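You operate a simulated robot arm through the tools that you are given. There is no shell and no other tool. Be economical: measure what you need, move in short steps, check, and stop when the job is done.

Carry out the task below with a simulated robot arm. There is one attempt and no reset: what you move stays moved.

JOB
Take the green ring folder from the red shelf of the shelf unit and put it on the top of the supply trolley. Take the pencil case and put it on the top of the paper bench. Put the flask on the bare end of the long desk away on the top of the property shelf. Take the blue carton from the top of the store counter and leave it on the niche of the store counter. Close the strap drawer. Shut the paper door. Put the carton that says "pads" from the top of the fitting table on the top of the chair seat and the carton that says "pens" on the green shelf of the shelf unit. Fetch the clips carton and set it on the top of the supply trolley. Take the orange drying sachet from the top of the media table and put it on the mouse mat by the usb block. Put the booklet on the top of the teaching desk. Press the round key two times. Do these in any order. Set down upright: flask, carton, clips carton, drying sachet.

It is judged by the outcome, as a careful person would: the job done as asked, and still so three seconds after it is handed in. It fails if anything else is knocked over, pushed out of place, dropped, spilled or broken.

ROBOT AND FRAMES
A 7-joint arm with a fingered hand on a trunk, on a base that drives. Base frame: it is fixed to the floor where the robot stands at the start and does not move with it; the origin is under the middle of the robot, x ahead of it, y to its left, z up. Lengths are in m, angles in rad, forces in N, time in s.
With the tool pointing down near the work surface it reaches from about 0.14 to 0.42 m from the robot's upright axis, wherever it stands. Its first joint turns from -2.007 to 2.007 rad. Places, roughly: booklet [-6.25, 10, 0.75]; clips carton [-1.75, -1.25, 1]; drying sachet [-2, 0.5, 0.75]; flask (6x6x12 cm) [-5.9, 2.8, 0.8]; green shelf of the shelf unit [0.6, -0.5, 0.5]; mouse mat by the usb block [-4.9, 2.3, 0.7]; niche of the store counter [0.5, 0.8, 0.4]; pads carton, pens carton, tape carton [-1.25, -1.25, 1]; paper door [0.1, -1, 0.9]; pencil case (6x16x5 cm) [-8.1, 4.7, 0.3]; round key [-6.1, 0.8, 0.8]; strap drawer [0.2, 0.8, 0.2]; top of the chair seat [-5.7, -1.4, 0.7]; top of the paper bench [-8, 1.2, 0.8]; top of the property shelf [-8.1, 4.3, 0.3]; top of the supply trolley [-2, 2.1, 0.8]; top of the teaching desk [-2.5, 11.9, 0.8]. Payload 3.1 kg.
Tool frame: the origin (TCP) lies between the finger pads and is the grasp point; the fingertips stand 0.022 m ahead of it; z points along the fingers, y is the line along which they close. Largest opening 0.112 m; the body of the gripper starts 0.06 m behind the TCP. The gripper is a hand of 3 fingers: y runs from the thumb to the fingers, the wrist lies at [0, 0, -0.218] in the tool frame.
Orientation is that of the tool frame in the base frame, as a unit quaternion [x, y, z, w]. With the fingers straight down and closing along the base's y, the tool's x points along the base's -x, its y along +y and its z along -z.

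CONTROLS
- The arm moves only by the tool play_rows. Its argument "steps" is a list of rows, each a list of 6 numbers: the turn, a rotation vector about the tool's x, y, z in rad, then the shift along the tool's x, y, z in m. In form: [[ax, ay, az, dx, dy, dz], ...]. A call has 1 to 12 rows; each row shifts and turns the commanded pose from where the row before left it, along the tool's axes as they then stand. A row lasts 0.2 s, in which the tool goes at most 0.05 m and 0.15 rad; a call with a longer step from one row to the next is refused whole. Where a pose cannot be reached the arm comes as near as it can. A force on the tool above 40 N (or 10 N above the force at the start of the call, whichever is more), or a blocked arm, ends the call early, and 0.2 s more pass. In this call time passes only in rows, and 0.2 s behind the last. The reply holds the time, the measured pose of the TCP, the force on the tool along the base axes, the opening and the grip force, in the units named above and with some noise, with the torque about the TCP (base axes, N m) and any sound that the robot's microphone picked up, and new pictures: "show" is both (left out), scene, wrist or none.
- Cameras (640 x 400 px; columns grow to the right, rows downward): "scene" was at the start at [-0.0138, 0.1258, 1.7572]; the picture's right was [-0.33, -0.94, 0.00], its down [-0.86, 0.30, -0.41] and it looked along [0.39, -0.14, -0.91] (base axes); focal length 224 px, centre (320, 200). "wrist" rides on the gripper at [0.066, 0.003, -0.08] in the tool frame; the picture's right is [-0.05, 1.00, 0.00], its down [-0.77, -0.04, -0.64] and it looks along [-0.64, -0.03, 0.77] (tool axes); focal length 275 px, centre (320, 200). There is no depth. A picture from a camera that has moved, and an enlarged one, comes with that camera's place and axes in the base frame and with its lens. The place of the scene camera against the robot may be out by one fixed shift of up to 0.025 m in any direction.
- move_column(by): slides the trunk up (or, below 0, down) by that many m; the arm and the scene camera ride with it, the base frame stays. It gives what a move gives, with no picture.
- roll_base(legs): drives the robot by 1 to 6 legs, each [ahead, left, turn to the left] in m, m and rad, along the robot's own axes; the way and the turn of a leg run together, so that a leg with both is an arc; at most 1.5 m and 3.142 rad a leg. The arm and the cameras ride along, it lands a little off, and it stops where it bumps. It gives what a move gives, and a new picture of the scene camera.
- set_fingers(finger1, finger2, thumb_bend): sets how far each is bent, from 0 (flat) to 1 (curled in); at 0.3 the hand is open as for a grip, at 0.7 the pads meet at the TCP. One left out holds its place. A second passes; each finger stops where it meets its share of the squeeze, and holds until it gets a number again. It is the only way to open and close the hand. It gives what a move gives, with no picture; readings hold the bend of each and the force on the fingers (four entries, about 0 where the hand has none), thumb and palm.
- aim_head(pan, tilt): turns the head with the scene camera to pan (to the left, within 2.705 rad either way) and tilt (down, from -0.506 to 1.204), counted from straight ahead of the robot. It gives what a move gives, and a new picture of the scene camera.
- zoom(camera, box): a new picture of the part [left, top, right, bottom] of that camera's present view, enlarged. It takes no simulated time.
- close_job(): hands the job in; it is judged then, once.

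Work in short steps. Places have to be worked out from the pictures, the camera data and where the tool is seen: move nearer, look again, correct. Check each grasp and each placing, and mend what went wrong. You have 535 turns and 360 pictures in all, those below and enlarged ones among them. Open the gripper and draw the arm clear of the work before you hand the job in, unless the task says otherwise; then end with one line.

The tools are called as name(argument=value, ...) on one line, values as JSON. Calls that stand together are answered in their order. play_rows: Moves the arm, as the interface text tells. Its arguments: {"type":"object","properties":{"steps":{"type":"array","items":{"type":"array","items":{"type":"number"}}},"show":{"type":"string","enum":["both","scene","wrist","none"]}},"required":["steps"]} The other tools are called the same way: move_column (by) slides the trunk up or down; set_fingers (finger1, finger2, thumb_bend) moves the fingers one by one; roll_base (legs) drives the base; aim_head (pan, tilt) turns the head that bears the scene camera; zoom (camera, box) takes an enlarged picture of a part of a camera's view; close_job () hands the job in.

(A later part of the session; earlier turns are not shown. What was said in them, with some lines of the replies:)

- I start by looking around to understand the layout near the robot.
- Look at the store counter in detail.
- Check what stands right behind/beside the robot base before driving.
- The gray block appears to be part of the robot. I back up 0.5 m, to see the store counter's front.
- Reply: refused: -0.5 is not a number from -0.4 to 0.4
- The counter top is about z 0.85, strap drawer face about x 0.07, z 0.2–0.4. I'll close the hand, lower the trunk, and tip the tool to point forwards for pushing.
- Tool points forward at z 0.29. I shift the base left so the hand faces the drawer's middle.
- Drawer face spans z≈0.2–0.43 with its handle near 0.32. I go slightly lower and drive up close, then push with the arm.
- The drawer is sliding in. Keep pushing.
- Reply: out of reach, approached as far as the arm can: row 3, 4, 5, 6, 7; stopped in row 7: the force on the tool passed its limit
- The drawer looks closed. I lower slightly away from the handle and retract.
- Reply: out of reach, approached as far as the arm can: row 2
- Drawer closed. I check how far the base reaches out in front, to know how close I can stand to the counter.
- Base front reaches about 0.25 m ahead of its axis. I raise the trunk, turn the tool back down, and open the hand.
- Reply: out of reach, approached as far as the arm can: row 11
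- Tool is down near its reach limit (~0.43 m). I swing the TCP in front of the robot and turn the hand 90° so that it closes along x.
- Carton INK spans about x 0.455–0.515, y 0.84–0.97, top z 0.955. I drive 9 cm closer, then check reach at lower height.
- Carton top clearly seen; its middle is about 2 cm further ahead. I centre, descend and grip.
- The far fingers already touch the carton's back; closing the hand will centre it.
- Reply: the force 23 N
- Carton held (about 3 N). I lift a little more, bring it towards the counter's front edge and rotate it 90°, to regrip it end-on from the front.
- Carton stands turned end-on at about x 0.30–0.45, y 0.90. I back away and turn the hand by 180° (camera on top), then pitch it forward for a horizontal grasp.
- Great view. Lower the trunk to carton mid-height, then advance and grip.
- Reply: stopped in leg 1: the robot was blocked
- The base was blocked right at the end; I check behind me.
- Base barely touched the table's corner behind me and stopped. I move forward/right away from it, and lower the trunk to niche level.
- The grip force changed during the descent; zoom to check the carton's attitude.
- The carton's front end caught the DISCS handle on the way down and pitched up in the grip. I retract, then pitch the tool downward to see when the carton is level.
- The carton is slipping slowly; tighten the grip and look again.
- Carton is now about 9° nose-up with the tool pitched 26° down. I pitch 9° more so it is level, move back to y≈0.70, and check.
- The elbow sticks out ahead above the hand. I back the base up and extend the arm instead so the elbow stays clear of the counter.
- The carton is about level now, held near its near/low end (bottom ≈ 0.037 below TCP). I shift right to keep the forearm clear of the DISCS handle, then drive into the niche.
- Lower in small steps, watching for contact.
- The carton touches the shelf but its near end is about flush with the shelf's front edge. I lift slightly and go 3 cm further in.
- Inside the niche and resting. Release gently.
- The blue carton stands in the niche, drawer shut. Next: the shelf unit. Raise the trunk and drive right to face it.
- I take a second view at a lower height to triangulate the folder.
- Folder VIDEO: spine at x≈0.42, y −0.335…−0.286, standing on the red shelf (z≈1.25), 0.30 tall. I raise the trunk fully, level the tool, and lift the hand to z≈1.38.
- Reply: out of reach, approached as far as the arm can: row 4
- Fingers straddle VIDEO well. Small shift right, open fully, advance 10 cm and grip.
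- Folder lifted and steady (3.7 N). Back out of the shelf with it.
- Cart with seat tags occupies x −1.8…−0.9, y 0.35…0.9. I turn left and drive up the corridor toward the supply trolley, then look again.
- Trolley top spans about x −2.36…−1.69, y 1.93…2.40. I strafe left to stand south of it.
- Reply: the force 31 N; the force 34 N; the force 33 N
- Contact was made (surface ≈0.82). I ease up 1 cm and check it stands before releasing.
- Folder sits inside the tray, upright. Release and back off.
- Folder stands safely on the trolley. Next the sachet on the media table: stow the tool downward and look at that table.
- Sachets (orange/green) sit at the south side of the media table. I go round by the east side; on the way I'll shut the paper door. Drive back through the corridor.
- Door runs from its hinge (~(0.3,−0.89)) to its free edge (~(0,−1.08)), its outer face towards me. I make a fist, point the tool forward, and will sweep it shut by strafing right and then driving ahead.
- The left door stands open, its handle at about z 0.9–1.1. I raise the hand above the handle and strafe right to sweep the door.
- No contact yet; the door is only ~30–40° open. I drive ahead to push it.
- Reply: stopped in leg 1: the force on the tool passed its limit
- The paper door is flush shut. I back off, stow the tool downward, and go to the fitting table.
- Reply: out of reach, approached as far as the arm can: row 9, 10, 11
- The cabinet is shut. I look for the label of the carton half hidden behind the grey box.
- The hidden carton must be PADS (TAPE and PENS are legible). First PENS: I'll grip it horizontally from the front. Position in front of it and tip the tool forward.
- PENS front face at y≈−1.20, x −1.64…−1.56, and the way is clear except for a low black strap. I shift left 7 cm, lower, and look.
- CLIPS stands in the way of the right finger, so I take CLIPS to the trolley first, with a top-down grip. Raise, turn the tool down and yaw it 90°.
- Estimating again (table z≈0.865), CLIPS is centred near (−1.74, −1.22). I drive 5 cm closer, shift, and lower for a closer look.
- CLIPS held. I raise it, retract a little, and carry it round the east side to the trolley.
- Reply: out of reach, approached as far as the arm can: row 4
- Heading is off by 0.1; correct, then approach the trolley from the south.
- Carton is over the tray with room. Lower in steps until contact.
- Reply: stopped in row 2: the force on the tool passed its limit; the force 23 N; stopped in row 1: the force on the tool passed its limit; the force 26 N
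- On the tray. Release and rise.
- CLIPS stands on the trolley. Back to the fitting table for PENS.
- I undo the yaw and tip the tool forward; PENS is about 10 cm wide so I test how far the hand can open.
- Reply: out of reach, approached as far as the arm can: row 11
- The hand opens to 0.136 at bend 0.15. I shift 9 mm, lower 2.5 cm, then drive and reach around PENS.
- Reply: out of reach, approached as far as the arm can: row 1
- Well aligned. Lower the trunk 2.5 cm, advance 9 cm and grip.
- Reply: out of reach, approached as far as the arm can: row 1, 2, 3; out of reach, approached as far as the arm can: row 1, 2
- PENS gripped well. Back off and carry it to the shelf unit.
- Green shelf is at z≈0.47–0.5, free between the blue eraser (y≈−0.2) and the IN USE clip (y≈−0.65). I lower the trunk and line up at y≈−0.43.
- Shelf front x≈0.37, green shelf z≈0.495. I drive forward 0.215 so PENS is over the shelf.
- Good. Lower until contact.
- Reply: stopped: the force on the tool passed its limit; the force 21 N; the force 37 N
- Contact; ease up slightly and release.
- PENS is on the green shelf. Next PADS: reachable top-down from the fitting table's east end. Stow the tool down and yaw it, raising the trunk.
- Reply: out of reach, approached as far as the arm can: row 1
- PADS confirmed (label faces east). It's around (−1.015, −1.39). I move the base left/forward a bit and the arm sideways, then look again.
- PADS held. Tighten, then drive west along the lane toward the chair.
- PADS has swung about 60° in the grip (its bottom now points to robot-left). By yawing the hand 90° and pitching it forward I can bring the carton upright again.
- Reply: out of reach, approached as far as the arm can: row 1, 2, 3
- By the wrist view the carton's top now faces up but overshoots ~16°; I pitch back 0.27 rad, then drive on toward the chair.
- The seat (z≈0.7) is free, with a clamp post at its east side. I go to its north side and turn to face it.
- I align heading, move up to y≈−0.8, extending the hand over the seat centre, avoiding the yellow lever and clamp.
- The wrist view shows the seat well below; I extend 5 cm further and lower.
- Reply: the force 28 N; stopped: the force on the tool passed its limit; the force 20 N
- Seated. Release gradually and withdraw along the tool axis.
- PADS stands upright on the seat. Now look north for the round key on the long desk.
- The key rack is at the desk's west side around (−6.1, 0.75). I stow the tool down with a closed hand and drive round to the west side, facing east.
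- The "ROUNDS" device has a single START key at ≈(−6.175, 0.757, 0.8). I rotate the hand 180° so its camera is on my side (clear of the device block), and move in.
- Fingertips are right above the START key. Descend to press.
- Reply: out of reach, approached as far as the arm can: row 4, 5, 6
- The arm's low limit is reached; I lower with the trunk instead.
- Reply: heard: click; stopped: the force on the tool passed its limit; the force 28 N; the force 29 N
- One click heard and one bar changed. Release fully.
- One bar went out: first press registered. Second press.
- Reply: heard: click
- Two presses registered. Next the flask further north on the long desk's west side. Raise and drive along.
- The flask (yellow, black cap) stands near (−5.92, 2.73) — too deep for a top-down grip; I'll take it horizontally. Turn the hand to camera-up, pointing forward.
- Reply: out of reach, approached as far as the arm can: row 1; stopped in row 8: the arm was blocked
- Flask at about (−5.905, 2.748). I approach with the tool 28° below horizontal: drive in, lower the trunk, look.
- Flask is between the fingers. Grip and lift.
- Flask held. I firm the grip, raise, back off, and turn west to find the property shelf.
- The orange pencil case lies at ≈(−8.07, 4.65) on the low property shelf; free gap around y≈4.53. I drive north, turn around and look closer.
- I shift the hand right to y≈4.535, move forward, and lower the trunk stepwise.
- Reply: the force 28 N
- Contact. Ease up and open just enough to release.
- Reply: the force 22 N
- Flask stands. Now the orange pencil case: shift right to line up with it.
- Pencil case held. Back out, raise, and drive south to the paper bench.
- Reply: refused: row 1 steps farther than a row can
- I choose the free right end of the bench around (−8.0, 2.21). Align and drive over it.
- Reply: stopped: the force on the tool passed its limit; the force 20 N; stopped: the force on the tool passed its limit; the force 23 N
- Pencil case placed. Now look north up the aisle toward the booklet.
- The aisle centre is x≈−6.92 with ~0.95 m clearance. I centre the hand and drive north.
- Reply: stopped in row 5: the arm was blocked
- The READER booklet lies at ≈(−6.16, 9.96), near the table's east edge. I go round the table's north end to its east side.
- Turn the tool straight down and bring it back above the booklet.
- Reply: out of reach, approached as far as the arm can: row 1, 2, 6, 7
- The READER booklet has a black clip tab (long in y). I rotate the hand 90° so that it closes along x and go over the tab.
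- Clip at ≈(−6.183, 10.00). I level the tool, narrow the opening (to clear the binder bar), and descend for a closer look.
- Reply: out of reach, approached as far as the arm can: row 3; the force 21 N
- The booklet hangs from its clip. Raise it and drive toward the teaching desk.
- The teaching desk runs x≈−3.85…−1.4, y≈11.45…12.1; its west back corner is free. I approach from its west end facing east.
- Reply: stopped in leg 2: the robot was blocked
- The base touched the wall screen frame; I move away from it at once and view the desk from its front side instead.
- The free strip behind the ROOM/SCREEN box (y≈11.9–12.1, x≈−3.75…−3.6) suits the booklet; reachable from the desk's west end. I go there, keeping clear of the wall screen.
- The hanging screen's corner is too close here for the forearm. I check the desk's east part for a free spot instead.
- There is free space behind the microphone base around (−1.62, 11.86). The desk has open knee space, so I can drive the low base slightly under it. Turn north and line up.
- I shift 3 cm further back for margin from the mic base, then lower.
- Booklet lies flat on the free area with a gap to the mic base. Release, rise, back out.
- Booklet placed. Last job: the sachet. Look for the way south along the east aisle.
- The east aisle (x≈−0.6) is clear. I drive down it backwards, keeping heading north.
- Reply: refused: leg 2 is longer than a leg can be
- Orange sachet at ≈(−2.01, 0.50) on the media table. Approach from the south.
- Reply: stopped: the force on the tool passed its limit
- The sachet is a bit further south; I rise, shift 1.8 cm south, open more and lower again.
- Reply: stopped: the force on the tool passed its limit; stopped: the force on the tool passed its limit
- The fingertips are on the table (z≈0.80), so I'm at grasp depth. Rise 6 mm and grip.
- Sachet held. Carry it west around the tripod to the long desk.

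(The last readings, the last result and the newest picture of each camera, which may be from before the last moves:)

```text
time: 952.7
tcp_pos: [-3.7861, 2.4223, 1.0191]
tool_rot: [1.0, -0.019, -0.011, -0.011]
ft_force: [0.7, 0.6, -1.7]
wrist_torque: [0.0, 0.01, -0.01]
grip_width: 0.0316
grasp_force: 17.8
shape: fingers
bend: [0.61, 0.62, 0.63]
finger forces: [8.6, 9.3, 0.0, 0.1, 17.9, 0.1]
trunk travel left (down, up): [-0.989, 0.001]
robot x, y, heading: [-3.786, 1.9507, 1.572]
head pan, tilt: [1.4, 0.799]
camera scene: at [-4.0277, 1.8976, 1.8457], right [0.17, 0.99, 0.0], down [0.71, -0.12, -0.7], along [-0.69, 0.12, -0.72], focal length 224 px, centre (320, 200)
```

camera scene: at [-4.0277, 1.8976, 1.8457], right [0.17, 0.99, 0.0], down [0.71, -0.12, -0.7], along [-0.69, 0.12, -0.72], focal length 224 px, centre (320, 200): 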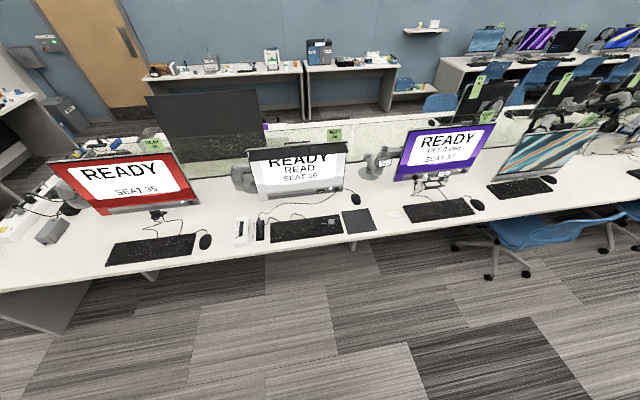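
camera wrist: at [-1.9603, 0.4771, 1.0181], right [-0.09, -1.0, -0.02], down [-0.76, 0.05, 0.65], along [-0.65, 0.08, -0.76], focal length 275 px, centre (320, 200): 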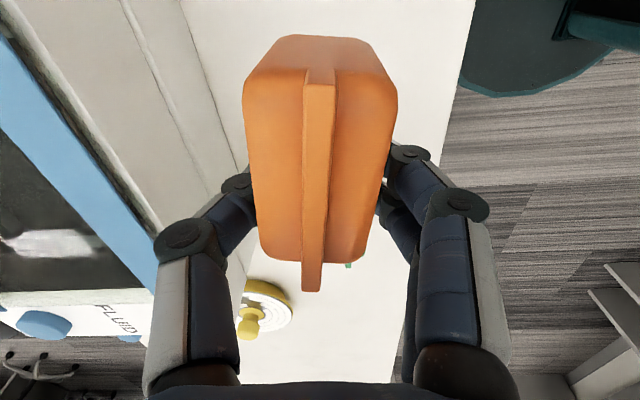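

The mat by the USB block is at ≈(−4.87, 2.30). Turn to face it and move over it.

roll_base(legs=[[0, 0, 1.57], [0, -0.35, 0], [0.5, 0, 0]])

aim_head(pan=0.0, tilt=1.0)

play_rows(steps=[[0, 0, 0, 0, 0, 0]], show="wrist")

```text
time: 961.4
tcp_pos: [-4.7554, 2.2971, 1.0188]
tool_rot: [0.718, 0.696, -0.015, 0.0]
ft_force: [-0.4, 1.5, -0.4]
wrist_torque: [-0.02, 0.0, -0.03]
grip_width: 0.0312
grasp_force: 16.8
shape: fingers
bend: [0.61, 0.62, 0.64]
finger forces: [8.4, 9.0, 0.0, 0.1, 17.3, 0.0]
trunk travel left (down, up): [-0.989, 0.001]
robot x, y, heading: [-4.285, 2.3007, -3.13]
head pan, tilt: [1.4, 0.799]
camera scene: at [-4.2481, 2.0618, 1.8457], right [-0.99, 0.16, 0.0], down [0.11, 0.71, -0.7], along [-0.11, -0.69, -0.72], focal length 224 px, centre (320, 200)
```

scene: 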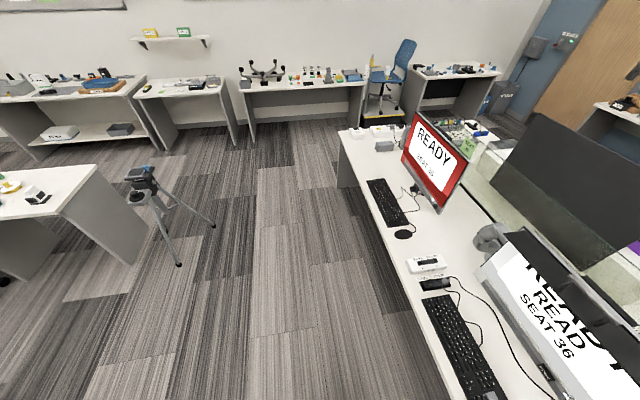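

```text
time: 962.9
tcp_pos: [-4.756, 2.2979, 1.0195]
tool_rot: [0.718, 0.696, -0.016, -0.001]
ft_force: [0.0, -0.9, -1.4]
wrist_torque: [-0.02, 0.02, -0.01]
grip_width: 0.0313
grasp_force: 17.1
shape: fingers
bend: [0.61, 0.62, 0.64]
finger forces: [8.3, 9.0, 0.0, 0.0, 17.3, 0.0]
trunk travel left (down, up): [-0.989, 0.001]
robot x, y, heading: [-4.2841, 2.3018, -3.13]
head pan, tilt: [0.0, 1.0]
camera scene: at [-4.3055, 2.1406, 1.8306], right [-0.01, 1.0, 0.0], down [0.84, 0.01, -0.54], along [-0.54, -0.01, -0.84], focal length 224 px, centre (320, 200)
```

scene: 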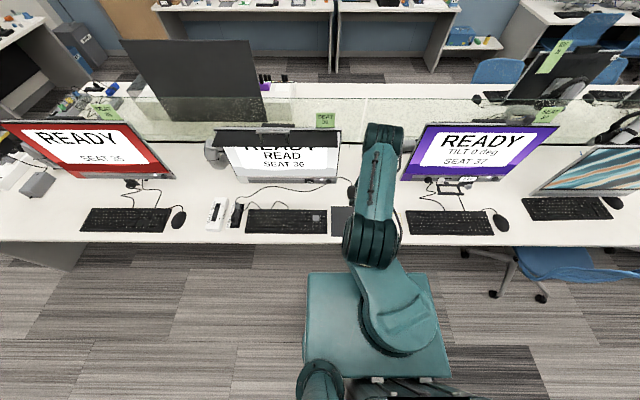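

```text
time: 963.3
tcp_pos: [-4.7566, 2.2977, 1.0197]
tool_rot: [0.718, 0.696, -0.015, 0.0]
ft_force: [0.9, 0.2, -0.9]
wrist_torque: [-0.03, 0.03, 0.04]
grip_width: 0.0312
grasp_force: 17.6
shape: fingers
bend: [0.61, 0.62, 0.64]
finger forces: [8.3, 9.0, 0.0, 0.0, 17.4, 0.0]
trunk travel left (down, up): [-0.989, 0.001]
robot x, y, heading: [-4.2871, 2.299, -3.125]
head pan, tilt: [0.0, 1.0]
camera wrist: at [-4.7498, 2.3645, 1.0981], right [1.0, -0.08, -0.02], down [-0.05, -0.76, 0.65], along [-0.07, -0.65, -0.76], focal length 275 px, centre (320, 200)
```

wrist: 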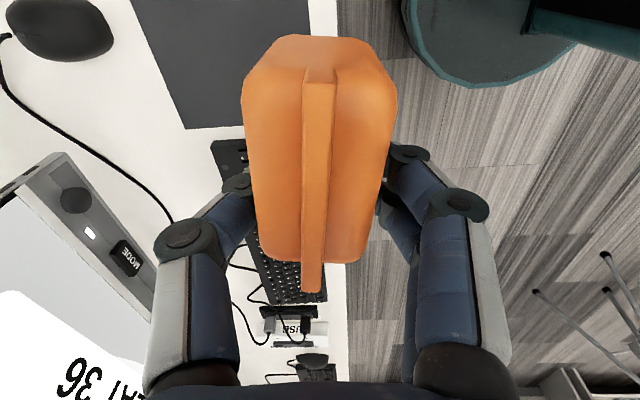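

roll_base(legs=[[0.115, 0.01, 0]])

play_rows(steps=[[0, 0, 0, 0, 0, 0.04], [0, 0, 0, 0, 0, 0.04], [0, 0, 0, 0, 0, 0.04], [0, 0, 0, 0, 0, 0.03]], show="both")

zoom(camera="scene", box=[260, 160, 440, 260])

```text
time: 964.5
tcp_pos: [-4.8714, 2.2872, 1.0198]
tool_rot: [0.718, 0.696, -0.015, 0.0]
ft_force: [0.1, 0.0, 0.1]
wrist_torque: [0.03, 0.0, 0.02]
grip_width: 0.0314
grasp_force: 17.7
shape: fingers
bend: [0.61, 0.62, 0.64]
finger forces: [8.2, 9.0, 0.1, 0.0, 17.4, 0.0]
trunk travel left (down, up): [-0.989, 0.001]
robot x, y, heading: [-4.4033, 2.2918, -3.134]
head pan, tilt: [0.0, 1.0]
camera scene: at [-4.4203, 2.1297, 1.8306], right [-0.01, 1.0, 0.0], down [0.84, 0.01, -0.54], along [-0.54, -0.01, -0.84], focal length 224 px, centre (320, 200)
```

scene: 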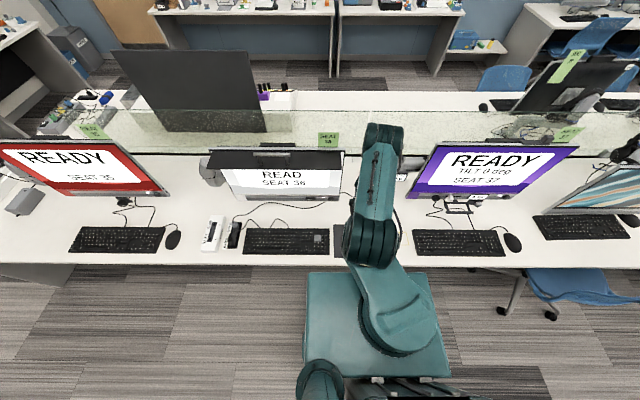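

```text
time: 965.5
tcp_pos: [-4.8731, 2.2856, 0.8698]
tool_rot: [0.718, 0.696, -0.016, 0.0]
ft_force: [-0.7, -0.4, -0.9]
wrist_torque: [-0.03, -0.01, -0.03]
grip_width: 0.031
grasp_force: 17.0
shape: fingers
bend: [0.61, 0.63, 0.64]
finger forces: [8.2, 9.1, 0.1, 0.0, 17.2, 0.1]
trunk travel left (down, up): [-0.989, 0.001]
robot x, y, heading: [-4.4038, 2.2859, -3.13]
head pan, tilt: [0.0, 1.0]
camera scene: at [-4.4212, 2.1318, 1.8308], right [-0.01, 1.0, 0.0], down [0.84, 0.01, -0.54], along [-0.54, -0.01, -0.84], focal length 224 px, centre (320, 200)
camera wrist: at [-4.8665, 2.353, 0.949], right [1.0, -0.08, -0.02], down [-0.05, -0.76, 0.65], along [-0.07, -0.65, -0.76], focal length 275 px, centre (320, 200)
```

scene: 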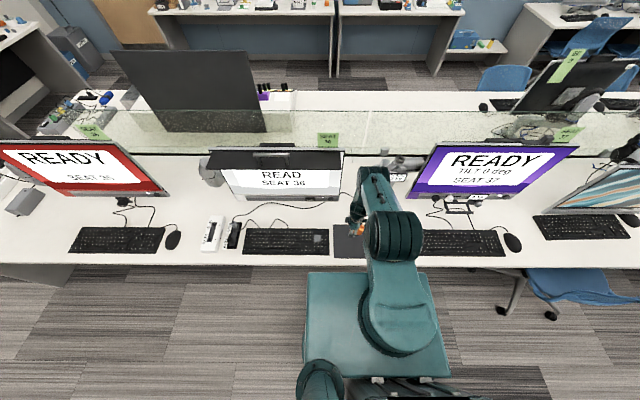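
wrist: 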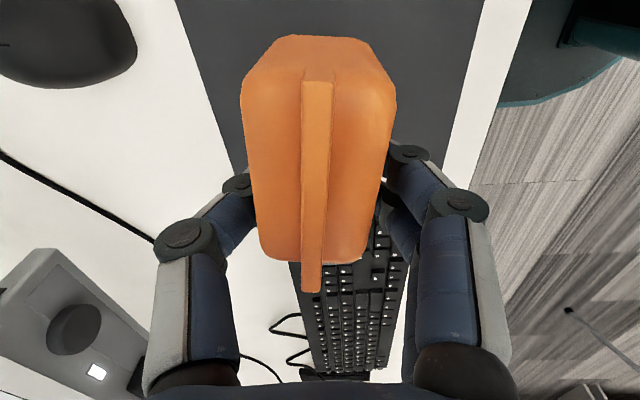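

```text
3.56 times, centred on (350, 210) of scene
camera zoom: at [-4.4212, 2.1318, 1.8308], right [-0.01, 1.0, 0.0], down [0.84, 0.01, -0.54], along [-0.54, -0.01, -0.84], focal length 798 px, centre (213, 164)
```

zoom: 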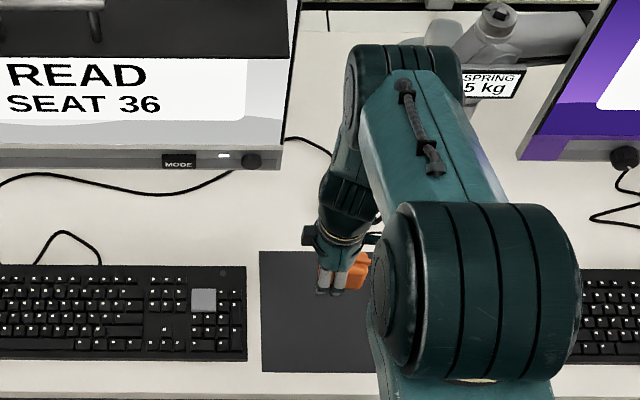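

Sachet is over the mat's middle. Lower to contact.

move_column(by=-0.065)

move_column(by=-0.015)

move_column(by=-0.01)

```text
time: 966.6
tcp_pos: [-4.8723, 2.2848, 0.8065]
tool_rot: [0.718, 0.696, -0.015, -0.001]
ft_force: [0.2, -0.3, 0.5]
wrist_torque: [-0.02, -0.02, -0.02]
grip_width: 0.0314
grasp_force: 16.6
shape: fingers
bend: [0.61, 0.63, 0.64]
finger forces: [8.3, 9.0, 0.0, 0.0, 17.2, 0.0]
trunk travel left (down, up): [-0.924, 0.066]
robot x, y, heading: [-4.404, 2.288, -3.13]
head pan, tilt: [0.0, 1.0]
```

```text
time: 967.2
tcp_pos: [-4.8733, 2.2836, 0.7919]
tool_rot: [0.718, 0.696, -0.015, -0.001]
ft_force: [-0.5, 0.6, -0.5]
wrist_torque: [-0.03, 0.0, -0.02]
grip_width: 0.0311
grasp_force: 17.7
shape: fingers
bend: [0.61, 0.63, 0.64]
finger forces: [8.2, 8.9, 0.0, 0.0, 17.2, 0.0]
trunk travel left (down, up): [-0.909, 0.081]
robot x, y, heading: [-4.402, 2.2887, -3.131]
head pan, tilt: [0.0, 1.0]
```

```text
time: 967.8
tcp_pos: [-4.8742, 2.2847, 0.7808]
tool_rot: [0.718, 0.696, -0.015, -0.002]
ft_force: [-0.5, 0.2, -0.1]
wrist_torque: [-0.02, 0.0, 0.0]
grip_width: 0.0309
grasp_force: 16.8
shape: fingers
bend: [0.61, 0.63, 0.64]
finger forces: [8.2, 9.0, 0.0, 0.0, 17.3, 0.0]
trunk travel left (down, up): [-0.899, 0.091]
robot x, y, heading: [-4.4051, 2.289, -3.13]
head pan, tilt: [0.0, 1.0]
```

move_column(by=-0.01)

move_column(by=-0.008)

move_column(by=-0.006)

```text
time: 968.4
tcp_pos: [-4.8739, 2.2838, 0.7711]
tool_rot: [0.718, 0.696, -0.015, -0.001]
ft_force: [-0.1, 0.1, -0.2]
wrist_torque: [-0.01, 0.03, 0.02]
grip_width: 0.0308
grasp_force: 17.6
shape: fingers
bend: [0.61, 0.63, 0.64]
finger forces: [8.8, 9.0, 0.1, 0.1, 17.9, 0.1]
trunk travel left (down, up): [-0.889, 0.101]
robot x, y, heading: [-4.4006, 2.2897, -3.133]
head pan, tilt: [0.0, 1.0]
```

```text
time: 968.8
tcp_pos: [-4.8729, 2.2858, 0.768]
tool_rot: [0.718, 0.696, -0.017, -0.001]
ft_force: [6.2, 0.3, 29.6]
wrist_torque: [0.14, -0.36, -0.04]
grip_width: 0.0308
grasp_force: 25.4
shape: fingers
bend: [0.66, 0.66, 0.65]
finger forces: [22.4, 10.9, 0.0, 0.0, 18.3, 0.0]
trunk travel left (down, up): [-0.884, 0.106]
robot x, y, heading: [-4.4003, 2.2922, -3.132]
head pan, tilt: [0.0, 1.0]
stopped: the force on the tool passed its limit (the readings are from after the stop); the commanded pose is now the measured one
```

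```text
time: 969.1
tcp_pos: [-4.8722, 2.2848, 0.7681]
tool_rot: [0.718, 0.695, -0.017, -0.003]
ft_force: [5.8, 0.0, 31.1]
wrist_torque: [0.17, -0.36, -0.06]
grip_width: 0.0308
grasp_force: 25.9
shape: fingers
bend: [0.67, 0.66, 0.66]
finger forces: [24.1, 10.7, 0.0, 0.1, 18.3, 0.0]
trunk travel left (down, up): [-0.883, 0.107]
robot x, y, heading: [-4.3995, 2.288, -3.13]
head pan, tilt: [0.0, 1.0]
stopped: the force on the tool passed its limit (the readings are from after the stop); the commanded pose is now the measured one
```

Contact. Ease up 4 mm, release, rise.

move_column(by=0.004)

set_fingers(finger1=0.5, finger2=0.5, thumb_bend=0.5)

set_fingers(finger1=0.38, finger2=0.38, thumb_bend=0.38)

move_column(by=0.1)

play_rows(steps=[[0, 0, 0, 0, 0, -0.04], [0, 0, 0, 0, 0, -0.04]], show="wrist")

roll_base(legs=[[-0.3, 0, 0]])

zoom(camera="scene", box=[260, 130, 440, 250])

```text
time: 969.6
tcp_pos: [-4.8743, 2.2848, 0.7695]
tool_rot: [0.718, 0.696, -0.015, -0.001]
ft_force: [0.5, 0.2, -0.3]
wrist_torque: [-0.01, -0.01, 0.0]
grip_width: 0.0309
grasp_force: 17.6
shape: fingers
bend: [0.63, 0.65, 0.65]
finger forces: [8.9, 8.6, 0.0, 0.1, 17.3, 0.0]
trunk travel left (down, up): [-0.887, 0.103]
robot x, y, heading: [-4.4071, 2.2884, -3.133]
head pan, tilt: [0.0, 1.0]
```

```text
time: 970.6
tcp_pos: [-4.8758, 2.2841, 0.7701]
tool_rot: [0.718, 0.696, -0.017, -0.002]
ft_force: [-4.5, 0.3, 10.2]
wrist_torque: [0.05, -0.19, 0.02]
grip_width: 0.048
grasp_force: 4.9
shape: fingers
bend: [0.56, 0.52, 0.5]
finger forces: [7.0, 3.4, 0.0, 0.0, 0.1, 0.1]
trunk travel left (down, up): [-0.887, 0.103]
robot x, y, heading: [-4.3988, 2.2902, -3.138]
head pan, tilt: [0.0, 1.0]
```

```text
time: 971.6
tcp_pos: [-4.8757, 2.2844, 0.7694]
tool_rot: [0.718, 0.696, -0.016, -0.002]
ft_force: [-0.3, 0.2, -0.1]
wrist_torque: [-0.03, 0.0, 0.04]
grip_width: 0.0888
grasp_force: 0.1
shape: fingers
bend: [0.38, 0.38, 0.38]
finger forces: [0.1, 0.0, 0.0, 0.0, 0.0, 0.0]
trunk travel left (down, up): [-0.887, 0.103]
robot x, y, heading: [-4.4009, 2.2876, -3.136]
head pan, tilt: [0.0, 1.0]
```

```text
time: 973.0
tcp_pos: [-4.8753, 2.284, 0.8708]
tool_rot: [0.718, 0.696, -0.016, -0.001]
ft_force: [1.0, -0.5, 0.5]
wrist_torque: [0.02, -0.02, -0.01]
grip_width: 0.0887
grasp_force: 0.1
shape: fingers
bend: [0.38, 0.38, 0.38]
finger forces: [0.0, 0.0, 0.0, 0.0, 0.0, 0.0]
trunk travel left (down, up): [-0.987, 0.003]
robot x, y, heading: [-4.4009, 2.2899, -3.132]
head pan, tilt: [0.0, 1.0]
```

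```text
time: 973.6
tcp_pos: [-4.8702, 2.289, 0.9523]
tool_rot: [0.718, 0.696, -0.016, -0.001]
ft_force: [0.8, -0.2, 0.3]
wrist_torque: [0.03, 0.0, -0.01]
grip_width: 0.0891
grasp_force: 0.0
shape: fingers
bend: [0.38, 0.38, 0.38]
finger forces: [0.1, 0.0, 0.0, 0.0, 0.0, 0.0]
trunk travel left (down, up): [-0.987, 0.003]
robot x, y, heading: [-4.4034, 2.2893, -3.135]
head pan, tilt: [0.0, 1.0]
camera wrist: at [-4.8627, 2.3554, 1.0299], right [1.0, -0.08, -0.02], down [-0.04, -0.76, 0.65], along [-0.07, -0.65, -0.76], focal length 275 px, centre (320, 200)
```

wrist: 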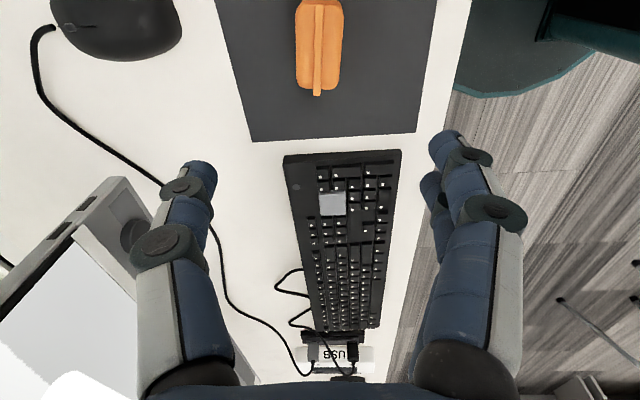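

```text
time: 975.6
tcp_pos: [-4.573, 2.2919, 0.95]
tool_rot: [0.719, 0.695, -0.016, -0.001]
ft_force: [1.5, -0.8, 1.0]
wrist_torque: [-0.01, 0.0, -0.01]
grip_width: 0.0885
grasp_force: 0.1
shape: fingers
bend: [0.38, 0.38, 0.38]
finger forces: [0.0, 0.0, 0.0, 0.0, 0.0, 0.0]
trunk travel left (down, up): [-0.987, 0.003]
robot x, y, heading: [-4.1025, 2.2917, -3.133]
head pan, tilt: [0.0, 1.0]
camera scene: at [-4.1231, 2.1324, 1.8285], right [-0.01, 1.0, 0.0], down [0.84, 0.01, -0.54], along [-0.54, 0.0, -0.84], focal length 224 px, centre (320, 200)
```

scene: 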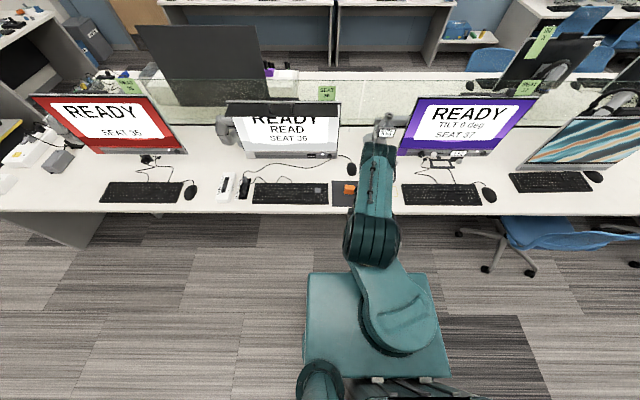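

```text
3.33 times, centred on (350, 190) of scene
camera zoom: at [-4.1231, 2.1324, 1.8285], right [-0.01, 1.0, 0.0], down [0.84, 0.01, -0.54], along [-0.54, 0.0, -0.84], focal length 748 px, centre (220, 233)
```

zoom: 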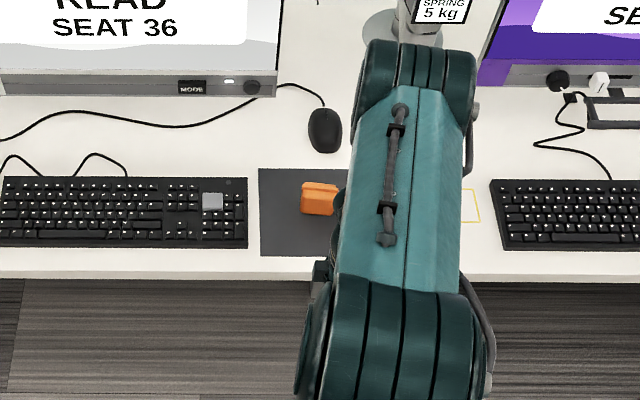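

All tasks are done and were checked. Open the hand fully and hand in.

set_fingers(finger1=0.3, finger2=0.3, thumb_bend=0.3)

close_job()

```text
time: 976.6
tcp_pos: [-4.5716, 2.2937, 0.9506]
tool_rot: [0.718, 0.695, -0.016, -0.001]
ft_force: [0.2, 0.0, -0.2]
wrist_torque: [0.0, -0.01, 0.01]
grip_width: 0.1111
grasp_force: 0.1
shape: fingers
bend: [0.3, 0.3, 0.3]
finger forces: [0.0, 0.0, 0.0, 0.0, 0.0, 0.0]
trunk travel left (down, up): [-0.987, 0.003]
robot x, y, heading: [-4.1027, 2.292, -3.128]
head pan, tilt: [0.0, 1.0]
```

```text
The job is handed in.
```

All the tasks were carried out and the job is handed in, with the hand open and the arm clear; I checked each placing on camera, but the base also bumped a cart corner and the wall-screen area once each, with no shift seen.
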